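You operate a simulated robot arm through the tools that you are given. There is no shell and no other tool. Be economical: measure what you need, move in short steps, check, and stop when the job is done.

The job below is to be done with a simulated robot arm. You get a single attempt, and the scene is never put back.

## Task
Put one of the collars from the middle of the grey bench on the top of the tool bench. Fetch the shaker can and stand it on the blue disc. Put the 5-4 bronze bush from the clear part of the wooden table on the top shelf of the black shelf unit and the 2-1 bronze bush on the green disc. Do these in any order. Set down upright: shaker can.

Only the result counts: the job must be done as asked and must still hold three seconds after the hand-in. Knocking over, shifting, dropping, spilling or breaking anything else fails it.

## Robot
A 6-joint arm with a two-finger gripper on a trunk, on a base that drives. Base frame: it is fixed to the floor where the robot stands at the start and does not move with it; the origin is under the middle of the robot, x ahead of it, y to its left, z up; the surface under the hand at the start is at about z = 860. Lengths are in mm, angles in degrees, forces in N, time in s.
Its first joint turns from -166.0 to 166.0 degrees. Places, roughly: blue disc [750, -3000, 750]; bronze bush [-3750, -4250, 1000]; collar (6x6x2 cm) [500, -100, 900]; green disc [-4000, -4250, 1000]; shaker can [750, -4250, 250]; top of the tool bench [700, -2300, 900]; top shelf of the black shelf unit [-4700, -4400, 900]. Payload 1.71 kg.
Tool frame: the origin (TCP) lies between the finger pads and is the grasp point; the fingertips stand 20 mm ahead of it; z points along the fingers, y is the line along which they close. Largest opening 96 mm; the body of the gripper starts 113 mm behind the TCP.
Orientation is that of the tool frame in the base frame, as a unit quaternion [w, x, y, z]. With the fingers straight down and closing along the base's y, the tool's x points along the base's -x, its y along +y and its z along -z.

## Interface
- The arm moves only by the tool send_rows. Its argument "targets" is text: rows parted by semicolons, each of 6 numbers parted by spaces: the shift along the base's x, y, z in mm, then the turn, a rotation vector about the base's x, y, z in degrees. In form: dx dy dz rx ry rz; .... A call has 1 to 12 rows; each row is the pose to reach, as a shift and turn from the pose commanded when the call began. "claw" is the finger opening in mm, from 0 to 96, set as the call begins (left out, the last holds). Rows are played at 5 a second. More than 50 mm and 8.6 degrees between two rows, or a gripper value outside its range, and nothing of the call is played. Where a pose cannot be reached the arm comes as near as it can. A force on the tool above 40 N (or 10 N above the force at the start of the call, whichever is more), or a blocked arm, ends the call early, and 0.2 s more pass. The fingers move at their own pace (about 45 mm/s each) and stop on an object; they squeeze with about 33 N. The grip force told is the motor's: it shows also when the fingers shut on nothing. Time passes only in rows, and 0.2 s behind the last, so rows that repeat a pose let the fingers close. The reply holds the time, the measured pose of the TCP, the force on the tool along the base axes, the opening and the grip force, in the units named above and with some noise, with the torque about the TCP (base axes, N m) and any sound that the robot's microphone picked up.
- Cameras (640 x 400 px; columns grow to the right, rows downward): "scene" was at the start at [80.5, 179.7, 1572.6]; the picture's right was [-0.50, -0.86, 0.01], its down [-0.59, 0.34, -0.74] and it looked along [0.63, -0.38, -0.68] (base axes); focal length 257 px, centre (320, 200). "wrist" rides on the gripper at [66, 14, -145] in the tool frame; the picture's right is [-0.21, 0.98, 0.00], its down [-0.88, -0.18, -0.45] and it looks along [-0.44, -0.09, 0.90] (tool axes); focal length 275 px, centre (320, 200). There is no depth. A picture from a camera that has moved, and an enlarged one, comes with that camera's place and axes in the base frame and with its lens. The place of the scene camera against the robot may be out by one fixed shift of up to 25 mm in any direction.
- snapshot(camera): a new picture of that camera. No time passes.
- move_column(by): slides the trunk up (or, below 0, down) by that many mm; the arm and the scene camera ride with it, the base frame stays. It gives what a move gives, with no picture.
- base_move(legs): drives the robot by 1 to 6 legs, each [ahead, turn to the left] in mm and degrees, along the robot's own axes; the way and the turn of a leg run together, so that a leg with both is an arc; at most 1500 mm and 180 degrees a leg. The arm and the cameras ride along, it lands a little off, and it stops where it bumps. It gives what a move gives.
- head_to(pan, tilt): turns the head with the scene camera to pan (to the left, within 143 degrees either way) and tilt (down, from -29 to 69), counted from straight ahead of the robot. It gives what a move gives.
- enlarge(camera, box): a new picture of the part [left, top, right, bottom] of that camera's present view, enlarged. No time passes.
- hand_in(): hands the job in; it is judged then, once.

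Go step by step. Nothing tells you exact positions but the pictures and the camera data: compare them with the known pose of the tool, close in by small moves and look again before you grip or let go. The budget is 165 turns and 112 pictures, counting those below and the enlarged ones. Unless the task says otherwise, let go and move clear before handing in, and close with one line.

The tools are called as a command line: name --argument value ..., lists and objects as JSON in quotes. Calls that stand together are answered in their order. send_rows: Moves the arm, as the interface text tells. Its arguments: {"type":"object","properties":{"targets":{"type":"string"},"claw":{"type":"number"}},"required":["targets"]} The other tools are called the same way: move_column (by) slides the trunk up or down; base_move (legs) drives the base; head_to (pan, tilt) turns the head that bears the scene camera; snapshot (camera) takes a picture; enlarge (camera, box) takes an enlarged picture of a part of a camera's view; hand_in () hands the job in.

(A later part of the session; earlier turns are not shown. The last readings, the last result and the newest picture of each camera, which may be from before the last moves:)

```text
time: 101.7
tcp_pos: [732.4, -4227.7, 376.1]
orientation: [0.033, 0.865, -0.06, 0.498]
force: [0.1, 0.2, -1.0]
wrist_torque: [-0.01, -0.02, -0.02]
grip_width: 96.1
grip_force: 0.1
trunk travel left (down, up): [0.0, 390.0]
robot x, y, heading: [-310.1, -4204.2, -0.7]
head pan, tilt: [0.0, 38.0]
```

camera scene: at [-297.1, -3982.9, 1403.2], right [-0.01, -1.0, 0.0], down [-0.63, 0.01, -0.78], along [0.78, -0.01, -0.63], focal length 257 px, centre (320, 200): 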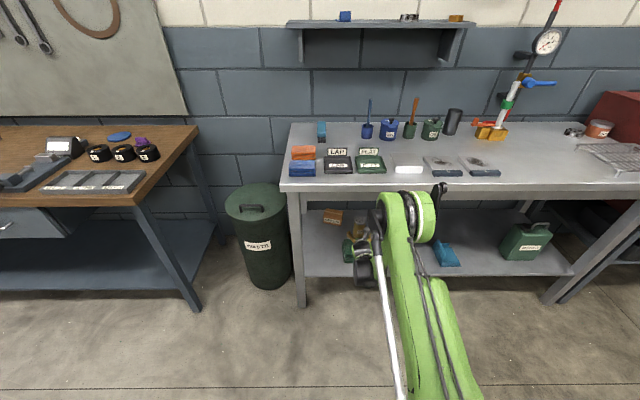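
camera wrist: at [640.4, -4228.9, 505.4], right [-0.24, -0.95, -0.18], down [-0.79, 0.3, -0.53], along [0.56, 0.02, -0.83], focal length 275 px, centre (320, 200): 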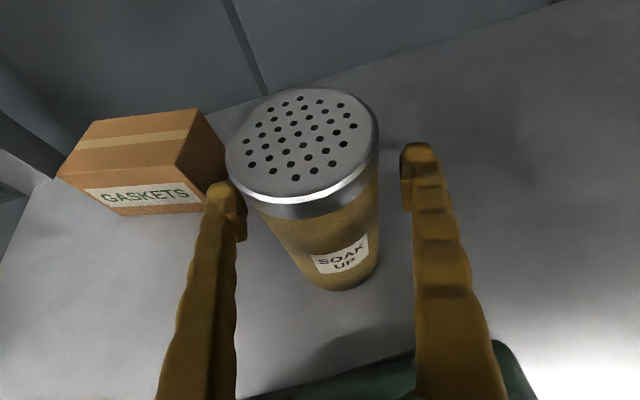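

It settles slightly high, so something is lightly limiting it. z≈376 is fine for the grip anyway, so I'll relax the command to the measured pose and close on the can.

send_rows --targets "-4 0 10 0 0 0; -4 0 10 0 0 0; -4 0 10 0 0 0; -4 0 10 0 0 0; -4 0 10 0 0 0" --claw 50

snapshot --camera "wrist"

```text
time: 102.9
tcp_pos: [729.9, -4226.7, 385.4]
orientation: [0.033, 0.865, -0.059, 0.497]
force: [-0.1, 1.5, 1.5]
wrist_torque: [-0.01, 0.0, 0.0]
grip_width: 67.2
grip_force: 33.2
trunk travel left (down, up): [0.0, 390.0]
robot x, y, heading: [-314.9, -4208.3, -0.4]
head pan, tilt: [0.0, 38.0]
```

```text
75 pictures are left
camera wrist: at [636.8, -4228.6, 516.3], right [-0.24, -0.95, -0.18], down [-0.79, 0.3, -0.53], along [0.56, 0.02, -0.83], focal length 275 px, centre (320, 200)
```

wrist: 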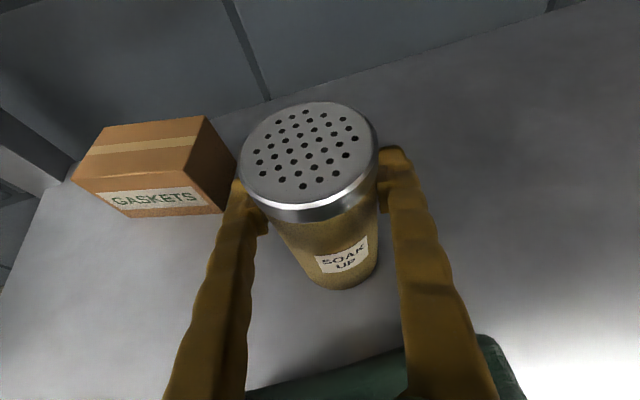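

The can is gripped at 67 mm. I'll lift it straight up slowly and check.

send_rows --targets "0 0 10 0 0 0; 0 0 20 0 0 0; 0 0 30 0 0 0; 0 0 30 0 0 0"

snapshot --camera "wrist"

```text
time: 103.9
tcp_pos: [729.3, -4225.9, 416.3]
orientation: [0.033, 0.865, -0.059, 0.498]
force: [-0.2, 0.6, -3.6]
wrist_torque: [0.0, 0.0, 0.02]
grip_width: 66.8
grip_force: 32.5
trunk travel left (down, up): [0.0, 390.0]
robot x, y, heading: [-310.2, -4201.5, -0.5]
head pan, tilt: [0.0, 38.0]
```

```text
74 pictures are left
camera wrist: at [635.9, -4228.6, 546.3], right [-0.24, -0.95, -0.18], down [-0.79, 0.3, -0.53], along [0.56, 0.02, -0.83], focal length 275 px, centre (320, 200)
```

wrist: 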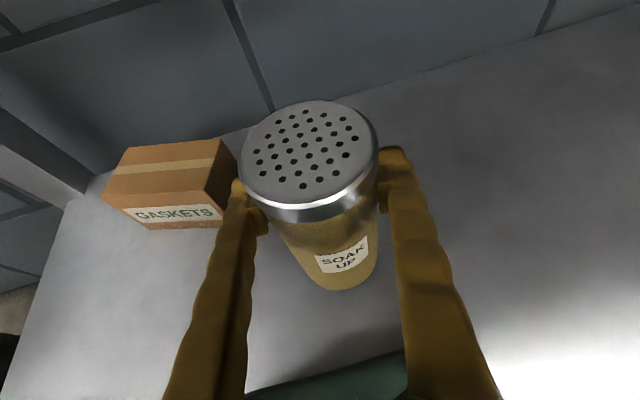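

The can hangs upright in the grip. I'll lift a further 55 mm and slide it out from under the bench.

send_rows --targets "0 0 20 0 0 0; 0 0 40 0 0 0; -5 0 58 0 0 0; -40 0 58 0 0 0; -80 0 58 0 0 0; -120 0 60 0 0 0; -160 0 65 0 0 0; -200 0 70 0 0 0; -240 0 80 0 0 0; -280 0 95 0 0 0"

snapshot --camera "wrist"

```text
time: 106.1
tcp_pos: [526.0, -4221.5, 572.2]
orientation: [0.033, 0.866, -0.06, 0.496]
force: [0.2, -0.5, -3.2]
wrist_torque: [-0.03, -0.03, 0.02]
grip_width: 66.7
grip_force: 33.0
out of reach, approached as far as the arm can: row 7, 8, 9, 10
trunk travel left (down, up): [0.0, 390.0]
robot x, y, heading: [-311.2, -4202.2, -0.7]
head pan, tilt: [0.0, 38.0]
```

```text
73 pictures are left
camera wrist: at [432.7, -4222.3, 702.2], right [-0.24, -0.95, -0.18], down [-0.79, 0.3, -0.53], along [0.56, 0.02, -0.83], focal length 275 px, centre (320, 200)
```

wrist: 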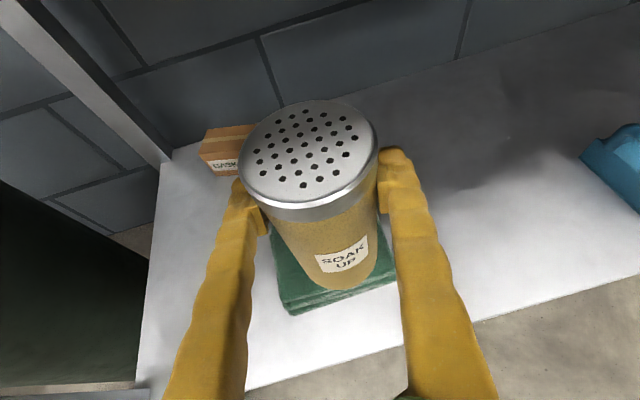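

Now the arm is near its inner limit, so I'll drive the base back to bring the can clear of the bench.

base_move --legs '[[-400, 0]]'

head_to --pan 15 --tilt 35

snapshot --camera "scene"

```text
time: 109.3
tcp_pos: [126.3, -4218.3, 572.2]
orientation: [0.033, 0.866, -0.061, 0.495]
force: [0.4, -0.2, -2.7]
wrist_torque: [0.0, -0.01, 0.02]
grip_width: 66.6
grip_force: 33.1
trunk travel left (down, up): [0.0, 390.0]
robot x, y, heading: [-710.9, -4202.2, -0.6]
head pan, tilt: [0.0, 38.0]
```

```text
time: 110.1
tcp_pos: [117.8, -4219.7, 585.3]
orientation: [0.033, 0.862, -0.061, 0.502]
force: [0.2, 0.0, -2.7]
wrist_torque: [0.0, 0.02, -0.03]
grip_width: 66.4
grip_force: 33.2
trunk travel left (down, up): [0.0, 390.0]
robot x, y, heading: [-708.9, -4201.1, -0.9]
head pan, tilt: [15.0, 35.0]
```

```text
72 pictures are left
camera scene: at [-618.0, -3957.0, 1407.7], right [0.25, -0.97, 0.0], down [-0.57, -0.14, -0.81], along [0.78, 0.2, -0.59], focal length 257 px, centre (320, 200)
```

scene: 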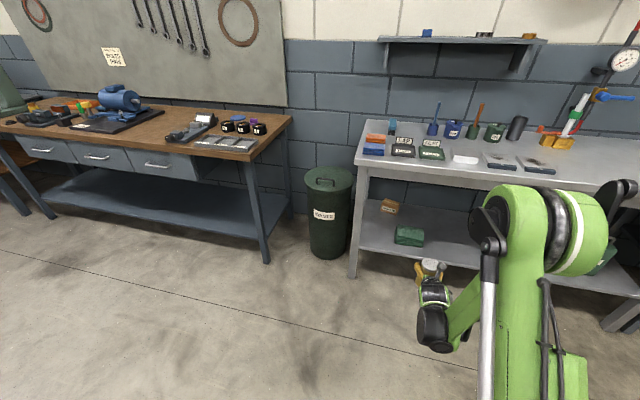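

The can is out and upright. I'll raise the trunk fully, back along the lane with the arm swung toward the open floor, then face the tool bench at the blue disc.

move_column --by 390

base_move --legs '[[0, -89], [-1150, 0], [0, 90]]'

head_to --pan 0 --tilt 35

snapshot --camera "scene"

snapshot --camera "wrist"

```text
time: 113.8
tcp_pos: [118.9, -4219.0, 973.9]
orientation: [0.033, 0.862, -0.061, 0.502]
force: [-0.3, 0.2, -3.1]
wrist_torque: [-0.03, -0.01, 0.0]
grip_width: 66.4
grip_force: 32.7
trunk travel left (down, up): [-390.0, 0.0]
robot x, y, heading: [-709.1, -4199.5, -0.7]
head pan, tilt: [15.0, 35.0]
```

```text
time: 133.4
tcp_pos: [99.3, -3045.7, 975.0]
orientation: [0.024, 0.864, -0.046, 0.5]
force: [-0.1, -0.7, -3.1]
wrist_torque: [0.0, 0.0, 0.01]
grip_width: 65.0
grip_force: 33.1
trunk travel left (down, up): [-390.0, 0.0]
robot x, y, heading: [-732.0, -3061.4, 1.5]
head pan, tilt: [15.0, 35.0]
```

```text
time: 134.2
tcp_pos: [84.5, -3045.5, 987.4]
orientation: [0.024, 0.86, -0.046, 0.507]
force: [-0.1, -0.1, -3.2]
wrist_torque: [-0.01, 0.02, -0.02]
grip_width: 64.8
grip_force: 33.0
trunk travel left (down, up): [-390.0, 0.0]
robot x, y, heading: [-735.0, -3062.0, 1.6]
head pan, tilt: [0.0, 35.0]
```

```text
71 pictures are left
camera scene: at [-637.4, -2839.9, 1797.6], right [0.03, -1.0, 0.0], down [-0.59, -0.02, -0.81], along [0.81, 0.02, -0.59], focal length 257 px, centre (320, 200)
```

scene: 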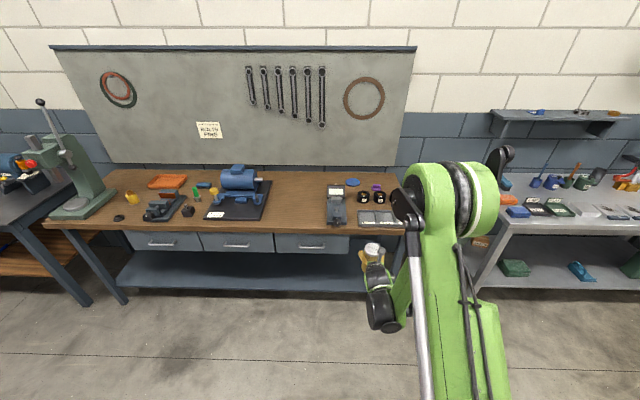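

```text
70 pictures are left
camera wrist: at [-11.9, -3051.3, 1114.7], right [-0.2, -0.96, -0.19], down [-0.79, 0.27, -0.55], along [0.58, 0.04, -0.81], focal length 275 px, centre (320, 200)
```

wrist: 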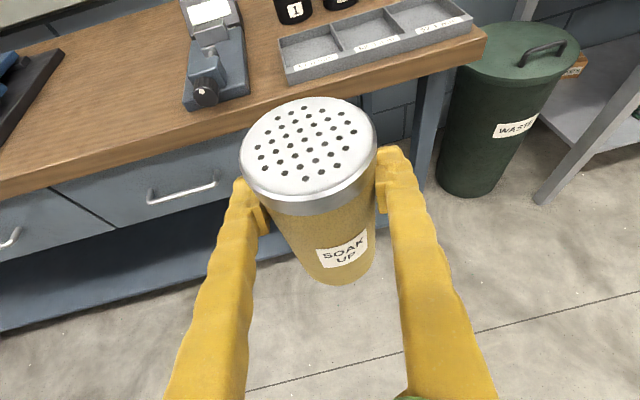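

The blue disc is at about (835, -3025), behind the tray and rolls. I'll raise the can well above those before driving in.

send_rows --targets "5 0 30 0 0 0; 10 0 60 0 0 0; 15 0 90 0 0 0; 20 0 120 0 0 0; 20 0 120 0 0 0"

snapshot --camera "wrist"

```text
time: 135.4
tcp_pos: [105.4, -3046.6, 1108.0]
orientation: [0.024, 0.861, -0.046, 0.507]
force: [-0.2, 0.3, -3.3]
wrist_torque: [0.0, 0.0, 0.03]
grip_width: 64.9
grip_force: 32.9
trunk travel left (down, up): [-390.0, 0.0]
robot x, y, heading: [-730.8, -3058.9, 1.6]
head pan, tilt: [0.0, 35.0]
```

```text
69 pictures are left
camera wrist: at [9.9, -3050.8, 1234.7], right [-0.2, -0.96, -0.19], down [-0.79, 0.27, -0.55], along [0.58, 0.04, -0.81], focal length 275 px, centre (320, 200)
```

wrist: 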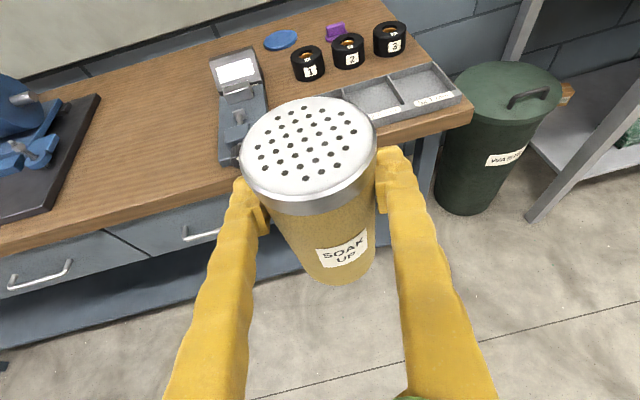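

The disc is at about (850, -3035), roughly 90 mm across. I'll drive forward 600 mm.

base_move --legs '[[600, 0]]'

snapshot --camera "wrist"

snapshot --camera "scene"

```text
time: 139.9
tcp_pos: [711.0, -3026.3, 1107.0]
orientation: [0.023, 0.861, -0.044, 0.507]
force: [-0.1, -0.2, -2.5]
wrist_torque: [-0.02, 0.01, -0.01]
grip_width: 64.5
grip_force: 33.1
trunk travel left (down, up): [-390.0, 0.0]
robot x, y, heading: [-129.1, -3046.8, 1.7]
head pan, tilt: [0.0, 35.0]
```

```text
68 pictures are left
camera wrist: at [614.8, -3031.7, 1234.3], right [-0.2, -0.96, -0.19], down [-0.79, 0.27, -0.55], along [0.58, 0.04, -0.81], focal length 275 px, centre (320, 200)
```

wrist: 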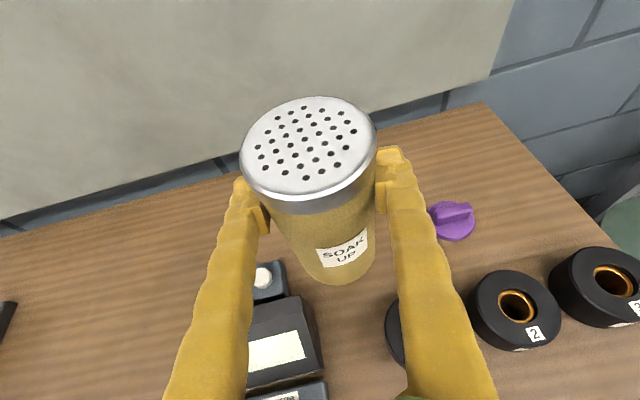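

```text
67 pictures are left
camera scene: at [-33.3, -2823.5, 1797.6], right [0.03, -1.0, 0.0], down [-0.59, -0.02, -0.81], along [0.81, 0.02, -0.59], focal length 257 px, centre (320, 200)
```

scene: 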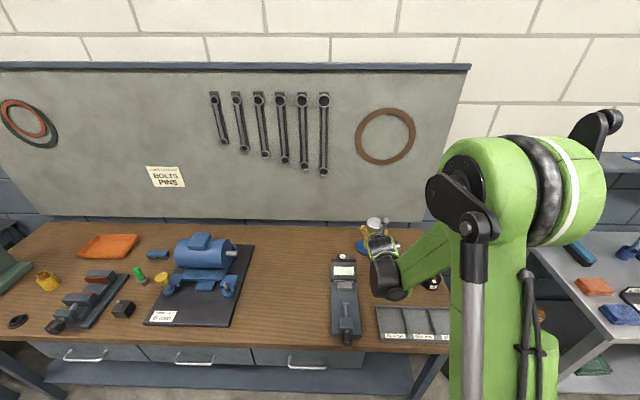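

enlarge --camera "scene" --box '[320, 200, 450, 300]'

```text
4.00 times, centred on (385, 250) of scene
camera zoom: at [-33.3, -2823.5, 1797.6], right [0.03, -1.0, 0.0], down [-0.59, -0.02, -0.81], along [0.81, 0.02, -0.59], focal length 1027 px, centre (60, 0)
```

zoom: 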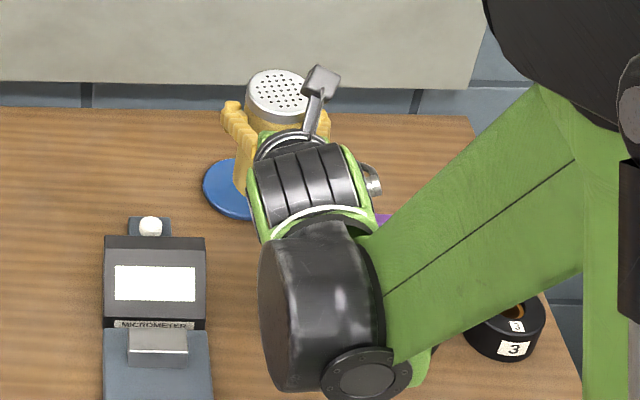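

The disc centre is at about (843, -3036), with the scene view's bias corrected against the lid. I'll move the can over it and correct the slight pitch.

send_rows --targets "32 -3 0 0 0.4 0; 64 -5 0 0 0.8 0; 96 -8 0 0 1.2 0; 127 -10 0 0 1.2 0; 127 -10 -40 0 1.2 0; 127 -10 -75 0 1.2 0; 127 -10 -75 0 1.2 0"

snapshot --camera "wrist"

enlarge --camera "scene" --box '[320, 190, 450, 290]'

```text
time: 141.5
tcp_pos: [819.4, -3034.4, 1041.3]
orientation: [0.023, 0.861, -0.045, 0.505]
force: [0.5, -0.7, -3.4]
wrist_torque: [0.02, 0.02, 0.02]
grip_width: 65.0
grip_force: 33.0
trunk travel left (down, up): [-390.0, 0.0]
robot x, y, heading: [-125.0, -3051.3, 1.6]
head pan, tilt: [0.0, 35.0]
```

```text
65 pictures are left
camera wrist: at [724.2, -3039.5, 1169.8], right [-0.2, -0.96, -0.19], down [-0.79, 0.27, -0.55], along [0.57, 0.04, -0.82], focal length 275 px, centre (320, 200)
```

wrist: 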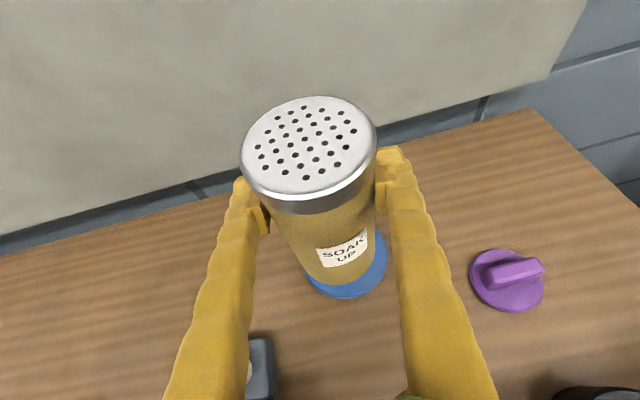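

```text
4.00 times, centred on (385, 240) of scene
camera zoom: at [-33.2, -2823.5, 1797.7], right [0.03, -1.0, 0.0], down [-0.59, -0.02, -0.81], along [0.81, 0.02, -0.59], focal length 1027 px, centre (60, 40)
```

zoom: 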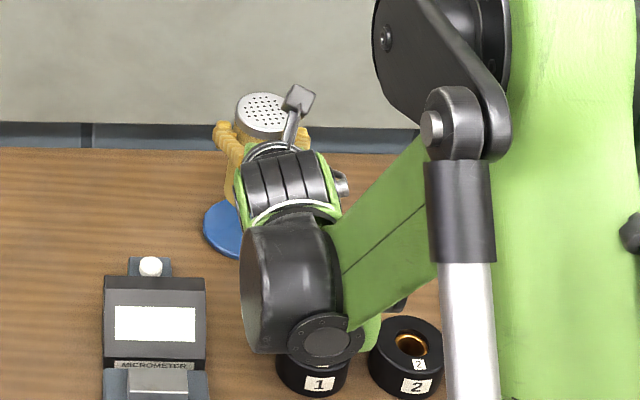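

Base of the can is at about x=824, disc centre x≈839, y≈-3037. I'll shift 15 mm forward and lower partway.

send_rows --targets "15 -2 0 0 0 0; 15 -2 -25 0 0 0; 15 -2 -50 0 0 0; 15 -2 -50 0 0 0"

snapshot --camera "wrist"

```text
time: 142.5
tcp_pos: [836.9, -3037.7, 992.3]
orientation: [0.022, 0.862, -0.044, 0.505]
force: [0.2, 0.0, -3.5]
wrist_torque: [0.02, 0.01, 0.02]
grip_width: 64.8
grip_force: 33.3
trunk travel left (down, up): [-390.0, 0.0]
robot x, y, heading: [-126.3, -3045.0, 1.8]
head pan, tilt: [0.0, 35.0]
```

```text
63 pictures are left
camera wrist: at [741.1, -3043.3, 1121.0], right [-0.2, -0.96, -0.19], down [-0.79, 0.27, -0.55], along [0.57, 0.04, -0.82], focal length 275 px, centre (320, 200)
```

wrist: 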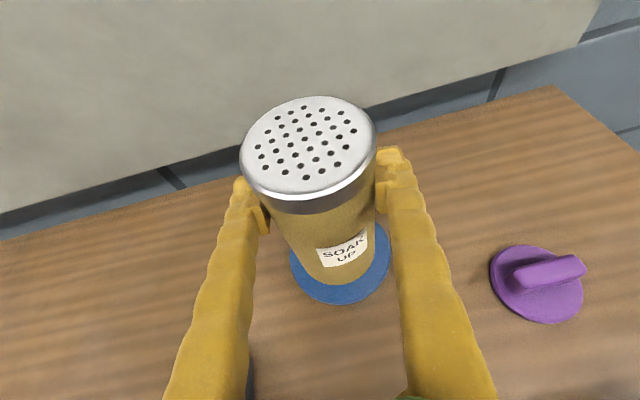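

It lines up with the disc. I'll lower carefully.

send_rows --targets "0 0 -8 0 0 0; 0 0 -16 0 0 0; 0 0 -22 0 0 0; 0 0 -24 0 0 0; 0 0 -24 0 0 0"

snapshot --camera "wrist"

```text
time: 143.7
tcp_pos: [836.9, -3039.0, 969.6]
orientation: [0.023, 0.862, -0.045, 0.505]
force: [0.5, 0.3, -3.4]
wrist_torque: [-0.01, 0.01, -0.02]
grip_width: 64.7
grip_force: 33.1
trunk travel left (down, up): [-390.0, 0.0]
robot x, y, heading: [-125.8, -3050.9, 1.7]
head pan, tilt: [0.0, 35.0]
```

```text
62 pictures are left
camera wrist: at [740.6, -3044.0, 1098.1], right [-0.2, -0.96, -0.19], down [-0.79, 0.27, -0.55], along [0.57, 0.04, -0.82], focal length 275 px, centre (320, 200)
```

wrist: 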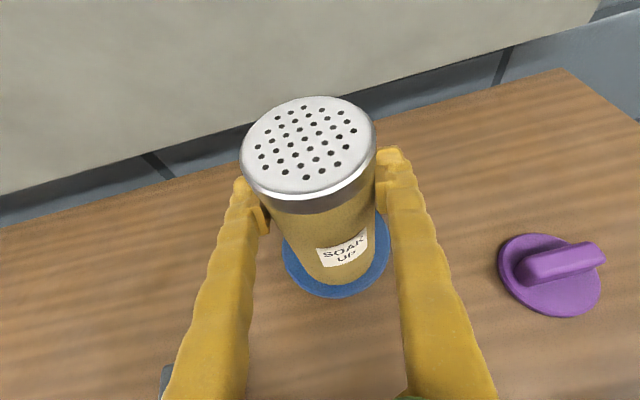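

send_rows --targets "0 0 -2 0 0 0; 0 0 -4 0 0 0; 0 0 -6 0 0 0; 0 0 -8 0 0 0; 0 0 -8 0 0 0"

```text
time: 144.9
tcp_pos: [835.6, -3038.2, 960.6]
orientation: [0.022, 0.861, -0.044, 0.505]
force: [0.6, -0.2, -3.3]
wrist_torque: [0.0, 0.0, 0.02]
grip_width: 64.6
grip_force: 32.8
trunk travel left (down, up): [-390.0, 0.0]
robot x, y, heading: [-123.5, -3048.1, 1.5]
head pan, tilt: [0.0, 35.0]
```

send_rows --targets "0 0 -2 0 0 0; 0 0 -4 0 0 0; 0 0 -6 0 0 0; 0 0 -6 0 0 0"

snapshot --camera "wrist"

```text
time: 145.9
tcp_pos: [833.9, -3038.3, 957.7]
orientation: [0.022, 0.862, -0.044, 0.505]
force: [2.3, 3.2, 17.3]
wrist_torque: [-0.21, 0.19, -0.04]
grip_width: 64.7
grip_force: 32.9
trunk travel left (down, up): [-390.0, 0.0]
robot x, y, heading: [-128.3, -3049.1, 1.9]
head pan, tilt: [0.0, 35.0]
```

```text
61 pictures are left
camera wrist: at [739.4, -3043.9, 1085.5], right [-0.2, -0.96, -0.19], down [-0.79, 0.27, -0.55], along [0.58, 0.04, -0.82], focal length 275 px, centre (320, 200)
```

wrist: 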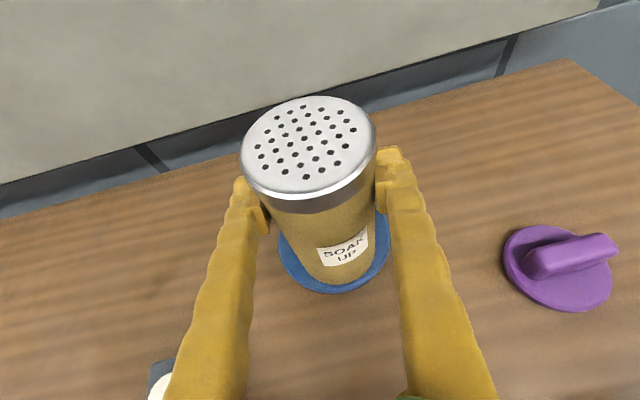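

It's in contact with the disc (about 20 N). I'll ease the load, then open.

send_rows --targets "0 0 2 0 0 0; 0 0 3 0 0 0; 0 0 3 0 0 0"

send_rows --targets "0 0 0 0 0 0; 0 0 0 0 0 0; 0 0 0 0 0 0; 0 0 0 0 0 0" --claw 92

snapshot --camera "wrist"

```text
time: 146.7
tcp_pos: [836.4, -3039.0, 958.6]
orientation: [0.023, 0.862, -0.045, 0.505]
force: [0.2, 0.1, -3.2]
wrist_torque: [-0.02, 0.02, 0.0]
grip_width: 64.6
grip_force: 32.9
trunk travel left (down, up): [-390.0, 0.0]
robot x, y, heading: [-123.9, -3047.3, 1.8]
head pan, tilt: [0.0, 35.0]
```

```text
time: 147.7
tcp_pos: [834.0, -3039.3, 958.9]
orientation: [0.022, 0.862, -0.044, 0.505]
force: [0.6, -0.4, 0.6]
wrist_torque: [-0.02, 0.05, -0.01]
grip_width: 92.1
grip_force: 0.0
trunk travel left (down, up): [-390.0, 0.0]
robot x, y, heading: [-128.5, -3050.5, 1.5]
head pan, tilt: [0.0, 35.0]
```

```text
60 pictures are left
camera wrist: at [740.1, -3044.6, 1087.0], right [-0.2, -0.96, -0.19], down [-0.79, 0.27, -0.55], along [0.57, 0.04, -0.82], focal length 275 px, centre (320, 200)
```

wrist: 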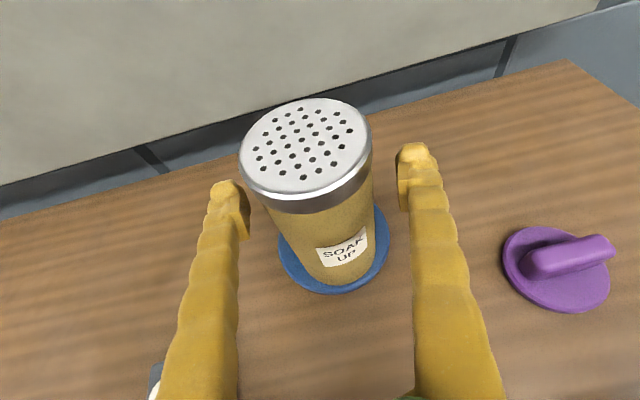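

The can stands on the disc. I'll withdraw along the finger direction.

send_rows --targets "-20 2 11 0 0 0; -40 4 23 0 0 0; -60 5 35 0 0 0; -85 7 55 0 0 0; -100 8 90 0 0 0; -110 8 130 0 0 0; -110 8 160 0 0 0"

snapshot --camera "wrist"

```text
time: 149.3
tcp_pos: [726.2, -3028.5, 1122.1]
orientation: [0.022, 0.862, -0.044, 0.505]
force: [-0.2, 0.6, 1.1]
wrist_torque: [0.0, 0.01, 0.03]
grip_width: 92.1
grip_force: 0.1
trunk travel left (down, up): [-390.0, 0.0]
robot x, y, heading: [-126.7, -3051.2, 1.6]
head pan, tilt: [0.0, 35.0]
```

```text
59 pictures are left
camera wrist: at [630.6, -3034.0, 1249.8], right [-0.2, -0.96, -0.19], down [-0.79, 0.27, -0.55], along [0.58, 0.04, -0.82], focal length 275 px, centre (320, 200)
```

wrist: 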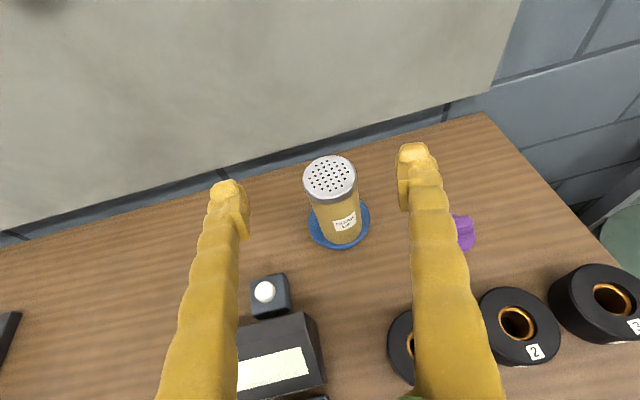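

The can stands centred on the blue disc. I'll back off and bring the gripper back to pointing down.

base_move --legs '[[-600, 0]]'

send_rows --targets "-25 0 20 0 7.5 0; -50 0 40 0 15 0; -75 0 60 0 22.5 0; -100 0 70 0 30 0; -125 0 70 0 37.5 0; -150 0 70 0 45 0; -175 0 70 0 52.5 0; -200 0 70 0 60 0; -200 0 70 0 60 0"

send_rows --targets "-10 0 0 0 0 -8.5; -20 0 0 0 0 -17; -30 0 0 0 0 -25.5; -40 0 0 0 0 -34; -50 0 0 0 0 -42.5; -60 0 0 0 0 -51; -70 0 0 0 0 -59.5; -80 0 0 0 0 -68; -90 0 0 0 0 -76.5; -100 0 0 0 0 -85; -110 0 0 0 0 -93.5; -120 0 0 0 0 -102"

send_rows --targets "-10 0 0 0 0 -8.5; -20 0 0 0 0 -17; -30 0 0 0 0 -25.5; -40 0 0 0 0 -34; -50 0 0 0 0 -42.5; -60 0 0 0 0 -51; -70 0 0 0 0 -59.5; -80 0 0 0 0 -68; -80 0 0 0 0 -73; -80 0 0 0 0 -73"

```text
time: 153.8
tcp_pos: [127.7, -3037.6, 1120.8]
orientation: [0.02, 0.862, -0.039, 0.505]
force: [-0.8, 0.3, -0.9]
wrist_torque: [-0.02, 0.0, 0.01]
grip_width: 92.2
grip_force: 0.0
trunk travel left (down, up): [-390.0, 0.0]
robot x, y, heading: [-725.6, -3068.9, 2.5]
head pan, tilt: [0.0, 35.0]
```

```text
time: 155.8
tcp_pos: [-90.0, -3039.6, 1202.6]
orientation: [0.037, 0.999, -0.027, 0.013]
force: [0.0, -0.9, 0.1]
wrist_torque: [-0.04, 0.0, 0.0]
grip_width: 92.0
grip_force: 0.0
trunk travel left (down, up): [-390.0, 0.0]
robot x, y, heading: [-725.6, -3067.1, 2.5]
head pan, tilt: [0.0, 35.0]
```

```text
time: 158.4
tcp_pos: [-208.4, -3038.4, 1202.3]
orientation: [-0.034, -0.609, 0.793, 0.019]
force: [-0.5, -0.5, 0.1]
wrist_torque: [0.03, 0.01, 0.01]
grip_width: 92.1
grip_force: 0.1
trunk travel left (down, up): [-390.0, 0.0]
robot x, y, heading: [-723.0, -3072.4, 2.5]
head pan, tilt: [0.0, 35.0]
```

```text
time: 160.6
tcp_pos: [-288.2, -3038.1, 1202.0]
orientation: [-0.016, -0.019, 0.999, 0.035]
force: [-0.4, -0.4, 1.2]
wrist_torque: [0.0, 0.02, 0.02]
grip_width: 91.8
grip_force: 0.1
trunk travel left (down, up): [-390.0, 0.0]
robot x, y, heading: [-726.1, -3069.2, 2.7]
head pan, tilt: [0.0, 35.0]
```

The gripper points down again, a few degrees off; I'll level it. Then I'll turn toward the wooden table and look.

send_rows --targets "0 0 0 -3.9 -1.9 0; 0 0 0 -3.9 -1.9 0"

base_move --legs '[[0, -160]]'

head_to --pan 0 --tilt 22

snapshot --camera "scene"

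```text
time: 161.2
tcp_pos: [-288.8, -3040.0, 1202.3]
orientation: [0.0, -0.019, 1.0, 0.0]
force: [-0.5, 0.5, 0.5]
wrist_torque: [-0.04, -0.03, -0.01]
grip_width: 92.1
grip_force: 0.1
trunk travel left (down, up): [-390.0, 0.0]
robot x, y, heading: [-728.6, -3068.9, 2.6]
head pan, tilt: [0.0, 35.0]
```

```text
time: 171.8
tcp_pos: [-1128.1, -3249.2, 1202.4]
orientation: [0.0, 0.981, 0.194, 0.0]
force: [0.4, 0.9, 0.6]
wrist_torque: [0.0, 0.01, 0.0]
grip_width: 91.9
grip_force: 0.0
trunk travel left (down, up): [-390.0, 0.0]
robot x, y, heading: [-725.2, -3078.5, -157.2]
head pan, tilt: [0.0, 35.0]
```

```text
time: 172.6
tcp_pos: [-1112.7, -3242.5, 1208.3]
orientation: [0.002, 0.981, 0.194, -0.007]
force: [-0.4, 0.3, -0.1]
wrist_torque: [0.0, 0.03, 0.0]
grip_width: 92.0
grip_force: 0.1
trunk travel left (down, up): [-390.0, 0.0]
robot x, y, heading: [-725.4, -3071.6, -157.3]
head pan, tilt: [0.0, 22.0]
```

```text
58 pictures are left
camera scene: at [-689.0, -3281.2, 1819.4], right [-0.38, 0.92, 0.0], down [0.35, 0.14, -0.93], along [-0.86, -0.36, -0.37], focal length 257 px, centre (320, 200)
```

scene: 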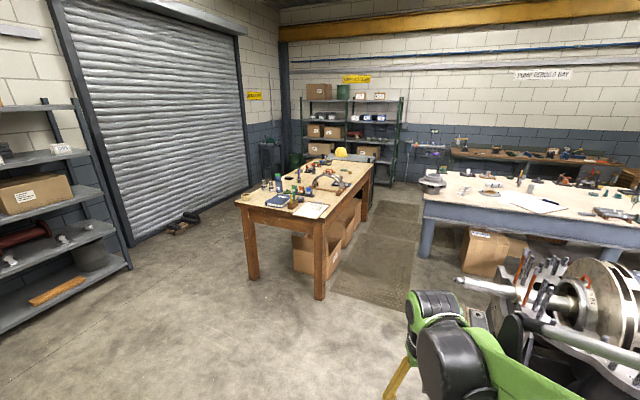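

The wooden table is ahead, with a low black unit behind its far end. I'll enlarge that part.

enlarge --camera "scene" --box '[230, 80, 430, 205]'

enlarge --camera "scene" --box '[230, 140, 390, 240]'

```text
3.20 times, centred on (330, 142) of scene
camera zoom: at [-689.0, -3281.2, 1819.4], right [-0.38, 0.92, 0.0], down [0.35, 0.14, -0.93], along [-0.86, -0.36, -0.37], focal length 822 px, centre (288, 384)
```

zoom: 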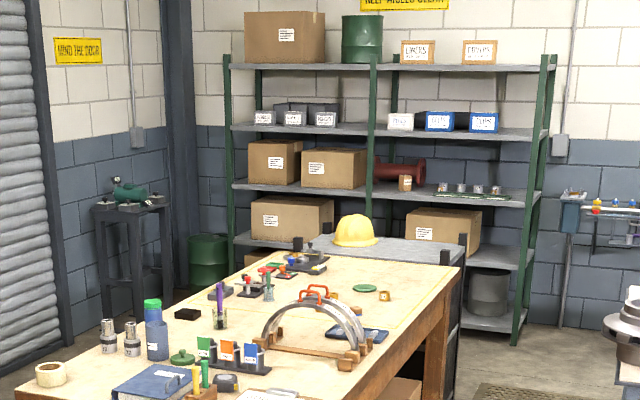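

```text
4.00 times, centred on (310, 190) of scene
camera zoom: at [-689.0, -3281.2, 1819.4], right [-0.38, 0.92, 0.0], down [0.35, 0.14, -0.93], along [-0.86, -0.36, -0.37], focal length 1027 px, centre (360, 240)
```

zoom: 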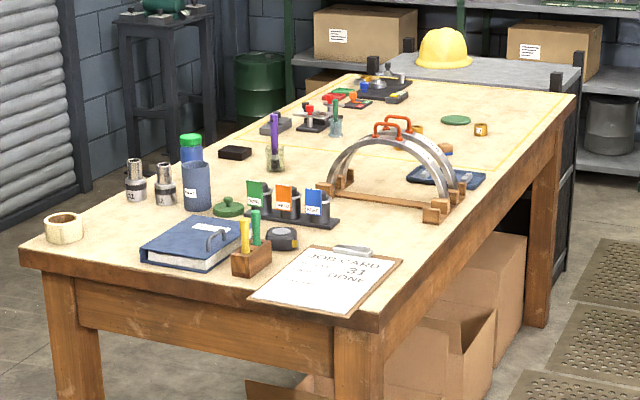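

The green disc sits around (-3985, -4300), with bronze bushes near it, and the black-posted unit with the yellow helmet is behind the table's far end. I'll drive to the mouth of the aisle on the table's right side.

base_move --legs '[[0, -4], [1400, 0], [0, -18.7]]'

snapshot --camera "scene"

```text
time: 184.2
tcp_pos: [-2470.7, -3574.9, 1213.4]
orientation: [0.0, 1.0, 0.016, -0.013]
force: [0.0, -0.5, -0.2]
wrist_torque: [-0.03, 0.02, 0.0]
grip_width: 92.1
grip_force: 0.0
trunk travel left (down, up): [-390.0, 0.0]
robot x, y, heading: [-2061.7, -3555.9, -178.1]
head pan, tilt: [0.0, 22.0]
```

```text
55 pictures are left
camera scene: at [-2095.0, -3754.0, 1819.7], right [-0.04, 1.0, 0.0], down [0.37, 0.01, -0.93], along [-0.93, -0.03, -0.37], focal length 257 px, centre (320, 200)
```

scene: 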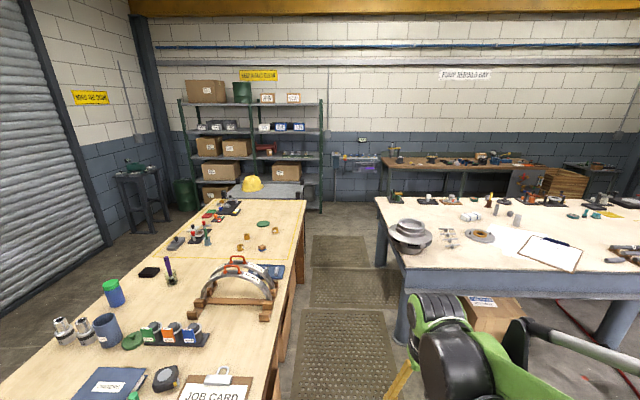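

enlarge --camera "scene" --box '[190, 190, 310, 265]'

```text
5.33 times, centred on (250, 228) of scene
camera zoom: at [-2095.0, -3754.0, 1819.7], right [-0.04, 1.0, 0.0], down [0.37, 0.01, -0.93], along [-0.93, -0.03, -0.37], focal length 1370 px, centre (693, 53)
```

zoom: 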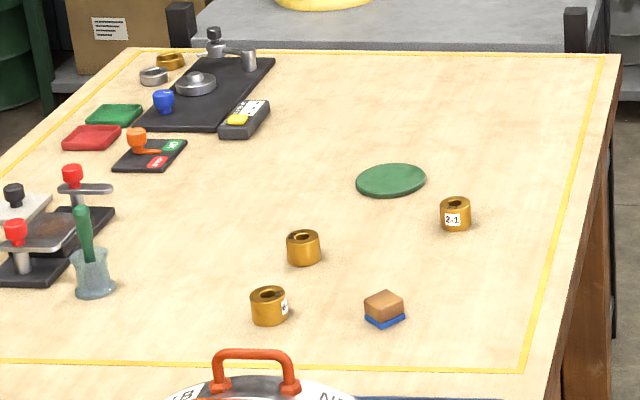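

The clear part of the table is the yellow-lined area; the 2-1 bush is at about (-3790, -4146) and two others are at (-3685, -4331) and (-3537, -4330). I'll drive into the aisle.

base_move --legs '[[800, 0]]'

```text
time: 188.8
tcp_pos: [-3134.5, -3581.4, 1204.9]
orientation: [-0.001, 1.0, 0.004, -0.015]
force: [6.5, 0.3, 0.2]
wrist_torque: [-0.05, 0.83, 0.01]
grip_width: 92.0
grip_force: 0.0
trunk travel left (down, up): [-390.0, 0.0]
robot x, y, heading: [-2735.8, -3572.9, -179.4]
head pan, tilt: [0.0, 22.0]
stopped in leg 1: the robot was blocked; the commanded pose is now the measured one
```

The drive was blocked after 674 mm. I'll look around to see what I bumped.

head_to --pan 0 --tilt 60

snapshot --camera "scene"

snapshot --camera "wrist"

```text
time: 189.8
tcp_pos: [-3228.3, -3580.8, 1174.4]
orientation: [-0.001, 1.0, 0.004, 0.022]
force: [-6.4, 0.3, -1.3]
wrist_torque: [0.02, -0.87, 0.0]
grip_width: 92.0
grip_force: 0.0
trunk travel left (down, up): [-390.0, 0.0]
robot x, y, heading: [-2735.7, -3567.9, -179.3]
head pan, tilt: [0.0, 60.0]
```

```text
53 pictures are left
camera scene: at [-2813.5, -3769.2, 1767.6], right [-0.01, 1.0, 0.0], down [0.88, 0.01, -0.47], along [-0.47, 0.0, -0.88], focal length 257 px, centre (320, 200)
```

scene: 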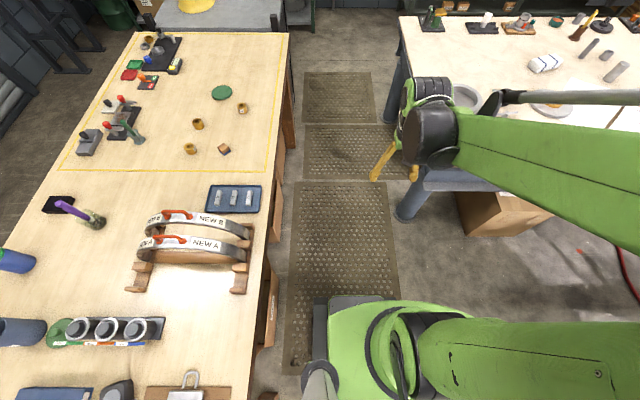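

```text
52 pictures are left
camera wrist: at [-3167.6, -3594.8, 1322.0], right [-0.2, -0.98, -0.01], down [-0.9, 0.18, 0.41], along [-0.4, 0.09, -0.91], focal length 275 px, centre (320, 200)
```

wrist: 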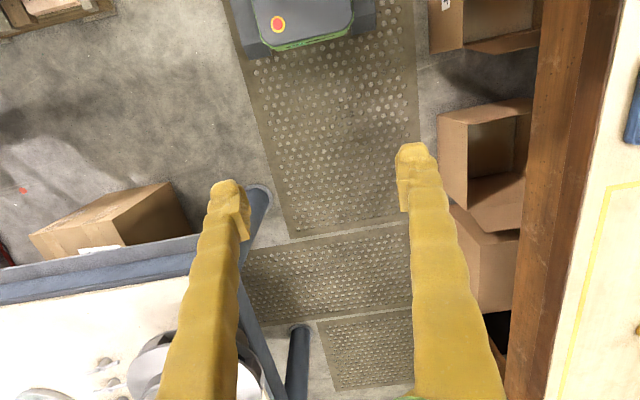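

head_to --pan 40 --tilt 69

snapshot --camera "scene"

head_to --pan -60 --tilt 60

snapshot --camera "scene"

enlarge --camera "wrist" --box '[200, 0, 480, 175]'

```text
time: 190.9
tcp_pos: [-3139.2, -3580.2, 1206.1]
orientation: [0.0, 1.0, 0.004, -0.014]
force: [0.3, 0.7, -1.6]
wrist_torque: [0.02, 0.09, 0.0]
grip_width: 91.8
grip_force: 0.1
trunk travel left (down, up): [-390.0, 0.0]
robot x, y, heading: [-2743.0, -3568.9, -179.2]
head pan, tilt: [40.0, 68.8]
```

```text
51 pictures are left
camera scene: at [-2673.3, -3803.8, 1759.5], right [-0.65, 0.76, 0.02], down [0.7, 0.61, -0.39], along [-0.31, -0.24, -0.92], focal length 257 px, centre (320, 200)
```

scene: 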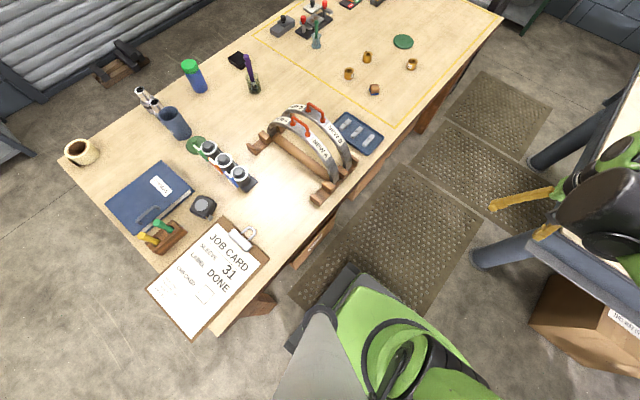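

```text
time: 192.7
tcp_pos: [-3184.2, -3580.2, 1188.3]
orientation: [0.0, 1.0, 0.003, 0.004]
force: [-0.3, 0.3, -0.9]
wrist_torque: [0.01, -0.12, -0.05]
grip_width: 92.1
grip_force: 0.2
trunk travel left (down, up): [-390.0, 0.0]
robot x, y, heading: [-2736.0, -3568.1, -179.5]
head pan, tilt: [-60.0, 60.0]
```

```text
50 pictures are left
camera scene: at [-2683.4, -3710.2, 1769.0], right [0.86, 0.51, -0.02], down [0.43, -0.75, -0.51], along [-0.27, 0.43, -0.86], focal length 257 px, centre (320, 200)
```

scene: 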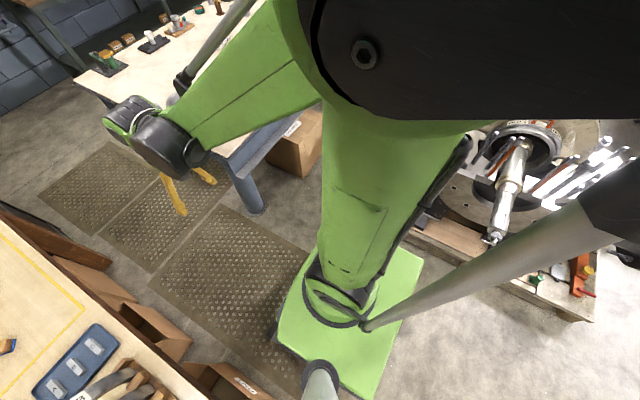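

```text
2.29 times, centred on (340, 88) of wrist
camera zoom: at [-3118.6, -3594.3, 1334.2], right [-0.2, -0.98, 0.0], down [-0.88, 0.18, 0.44], along [-0.43, 0.09, -0.9], focal length 629 px, centre (274, 457)
```

zoom: 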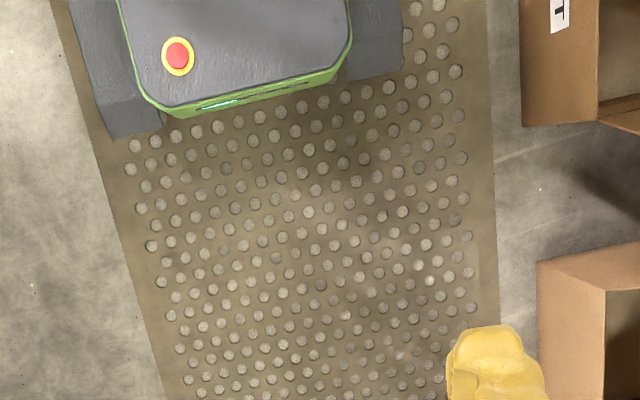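

Nothing obvious touches the base. I'll back off slightly, shift my line a little toward the aisle's middle and try again.

base_move --legs '[[-250, 0], [0, -3], [300, 0]]'

base_move --legs '[[150, 0]]'

```text
time: 197.6
tcp_pos: [-3243.0, -3537.2, 1190.5]
orientation: [-0.001, 1.0, -0.026, 0.003]
force: [0.8, -0.2, 0.6]
wrist_torque: [0.03, 0.01, -0.01]
grip_width: 92.1
grip_force: 0.1
trunk travel left (down, up): [-390.0, 0.0]
robot x, y, heading: [-2799.7, -3554.4, 177.2]
head pan, tilt: [-60.0, 60.0]
```

```text
time: 199.3
tcp_pos: [-3372.4, -3532.5, 1195.0]
orientation: [-0.001, 1.0, -0.025, -0.007]
force: [0.7, 0.1, 0.1]
wrist_torque: [-0.02, 0.17, 0.01]
grip_width: 92.1
grip_force: 0.0
trunk travel left (down, up): [-390.0, 0.0]
robot x, y, heading: [-2956.0, -3549.2, 177.5]
head pan, tilt: [-60.0, 60.0]
```

That passed, so the block was on the table side. I'll straighten and continue in short legs.

base_move --legs '[[0, 2], [250, 0]]'

base_move --legs '[[200, 0]]'

```text
time: 202.0
tcp_pos: [-3615.2, -3547.0, 1194.4]
orientation: [0.0, 1.0, -0.006, -0.01]
force: [-0.5, 0.5, -1.0]
wrist_torque: [-0.01, -0.14, 0.0]
grip_width: 92.4
grip_force: 0.0
trunk travel left (down, up): [-390.0, 0.0]
robot x, y, heading: [-3206.8, -3546.2, 179.4]
head pan, tilt: [-60.0, 60.0]
```

```text
time: 203.9
tcp_pos: [-3845.8, -3543.6, 1180.3]
orientation: [-0.001, 1.0, -0.007, 0.002]
force: [-0.2, 0.1, 0.4]
wrist_torque: [0.0, -0.07, -0.03]
grip_width: 92.1
grip_force: 0.0
trunk travel left (down, up): [-390.0, 0.0]
robot x, y, heading: [-3409.1, -3539.3, 179.1]
head pan, tilt: [-60.0, 60.0]
```

base_move --legs '[[300, 0]]'

head_to --pan 80 --tilt 50

snapshot --camera "scene"

```text
time: 206.5
tcp_pos: [-4114.2, -3539.9, 1184.3]
orientation: [0.0, 1.0, -0.007, -0.01]
force: [0.3, -0.4, -1.6]
wrist_torque: [-0.01, 0.02, -0.03]
grip_width: 92.0
grip_force: 0.1
trunk travel left (down, up): [-390.0, 0.0]
robot x, y, heading: [-3698.8, -3536.6, 179.5]
head pan, tilt: [-60.0, 60.0]
```

```text
time: 208.7
tcp_pos: [-4095.7, -3540.8, 1185.5]
orientation: [-0.001, 1.0, -0.007, -0.017]
force: [-0.9, 0.7, -0.2]
wrist_torque: [0.03, -0.01, 0.02]
grip_width: 92.1
grip_force: 0.1
trunk travel left (down, up): [-390.0, 0.0]
robot x, y, heading: [-3701.5, -3534.5, 179.5]
head pan, tilt: [80.0, 50.0]
```

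```text
48 pictures are left
camera scene: at [-3723.0, -3812.4, 1781.8], right [-0.98, 0.18, -0.03], down [0.16, 0.75, -0.64], along [-0.1, -0.63, -0.77], focal length 257 px, centre (320, 200)
```

scene: 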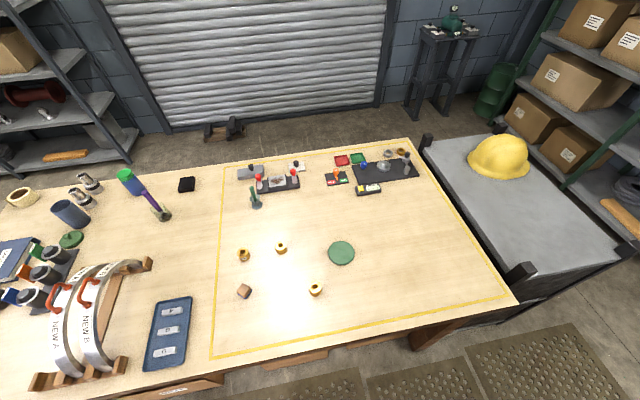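

I can see the whole clear area, the green disc and the shelf unit top. I'll enlarge to read the labels.

enlarge --camera "scene" --box '[225, 225, 385, 325]'

```text
4.00 times, centred on (305, 275) of scene
camera zoom: at [-3723.0, -3812.4, 1781.8], right [-0.98, 0.18, -0.03], down [0.16, 0.75, -0.64], along [-0.1, -0.63, -0.77], focal length 1027 px, centre (380, -100)
```

zoom: 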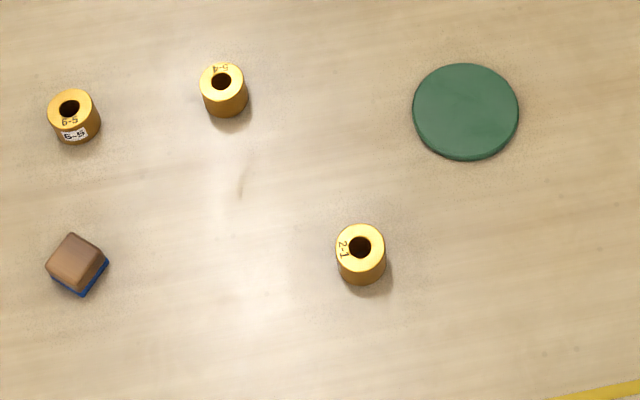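

The upper bush (B) is the 5-4, and the nearest is the 2-1. I'll lower the trunk and swing the arm over the table above the 2-1 bush.

move_column --by -150

send_rows --targets "15 -40 0 0 0 0; 35 -80 0 0 0 0; 55 -120 0 0 0 0; 75 -160 0 0 0 0; 98 -200 0 0 0 0; 121 -240 0 0 0 0; 144 -280 0 0 0 0; 167 -320 0 0 0 0; 190 -360 0 0 0 0; 213 -400 0 0 0 0; 236 -440 0 0 0 0; 260 -480 0 0 0 0" --claw 80

send_rows --targets "23 -30 0 0 0 0; 46 -60 0 0 0 0; 69 -90 0 0 0 0; 92 -119 0 0 0 0; 92 -119 0 0 0 0; 92 -119 0 0 0 0"

snapshot --camera "wrist"

```text
time: 210.5
tcp_pos: [-4094.7, -3540.2, 1033.8]
orientation: [0.0, 1.0, -0.007, -0.018]
force: [-0.3, 0.2, -1.0]
wrist_torque: [-0.02, 0.01, -0.02]
grip_width: 92.2
grip_force: 0.0
trunk travel left (down, up): [-240.0, 150.0]
robot x, y, heading: [-3700.4, -3540.7, 179.5]
head pan, tilt: [80.0, 50.0]
```

```text
time: 213.1
tcp_pos: [-3837.4, -4019.7, 1036.3]
orientation: [0.001, 1.0, -0.007, -0.018]
force: [0.0, 0.3, 0.1]
wrist_torque: [-0.03, 0.02, 0.02]
grip_width: 79.8
grip_force: 0.0
trunk travel left (down, up): [-240.0, 150.0]
robot x, y, heading: [-3702.9, -3540.5, 179.4]
head pan, tilt: [80.0, 50.0]
```

```text
time: 214.3
tcp_pos: [-3807.9, -4065.5, 1044.6]
orientation: [-0.002, 0.995, -0.091, -0.032]
force: [0.1, 0.2, -0.4]
wrist_torque: [0.04, 0.0, -0.01]
grip_width: 80.1
grip_force: 0.0
trunk travel left (down, up): [-240.0, 150.0]
robot x, y, heading: [-3703.1, -3539.4, 179.4]
head pan, tilt: [80.0, 50.0]
stopped in row 5: the arm was blocked; the commanded pose is now the measured one
```

```text
46 pictures are left
camera wrist: at [-3736.8, -4092.0, 1186.1], right [-0.38, -0.93, 0.01], down [-0.8, 0.33, 0.5], along [-0.47, 0.18, -0.87], focal length 275 px, centre (320, 200)
```

wrist: 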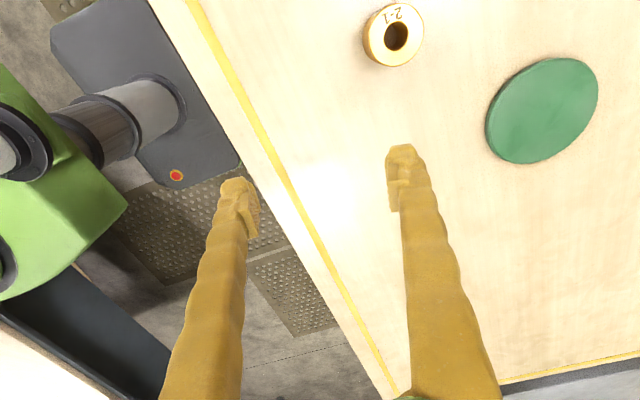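

The arm was blocked, most likely by my own head mast on the left side. I'll bring the arm back forward, straighten the tool, and reverse the base so the targets lie ahead-left instead of straight left.

send_rows --targets "-25 35 10 0 0 0; -50 70 20 -0.3 -1 5; -75 110 30 -0.6 -2 10.4; -105 150 40 -0.6 -3.7 10.4; -130 190 50 -0.6 -3.7 10.4; -150 230 60 -0.6 -3.7 10.4; -150 230 60 -0.6 -3.7 10.4"

base_move --legs '[[-420, 0]]'

snapshot --camera "wrist"

```text
refused: row 4 steps farther than a row can; nothing moved
```

```text
time: 217.7
tcp_pos: [-3369.5, -4070.5, 1043.2]
orientation: [0.0, 0.997, -0.073, -0.03]
force: [-1.0, -0.4, 0.1]
wrist_torque: [0.01, -0.11, -0.03]
grip_width: 80.0
grip_force: 0.2
trunk travel left (down, up): [-240.0, 150.0]
robot x, y, heading: [-3277.2, -3540.2, 179.6]
head pan, tilt: [80.0, 50.0]
```

```text
45 pictures are left
camera wrist: at [-3297.4, -4094.2, 1185.2], right [-0.34, -0.94, 0.01], down [-0.81, 0.31, 0.5], along [-0.47, 0.16, -0.87], focal length 275 px, centre (320, 200)
```

wrist: 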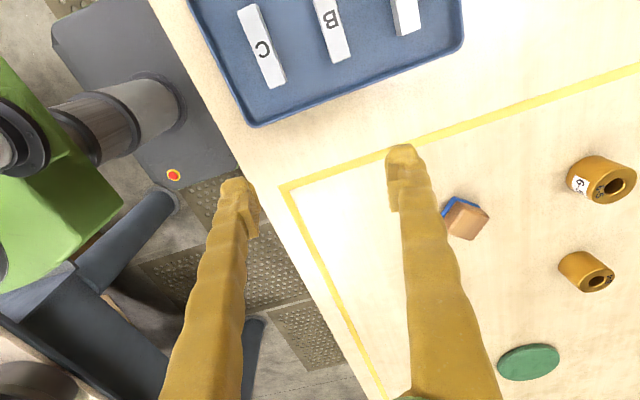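

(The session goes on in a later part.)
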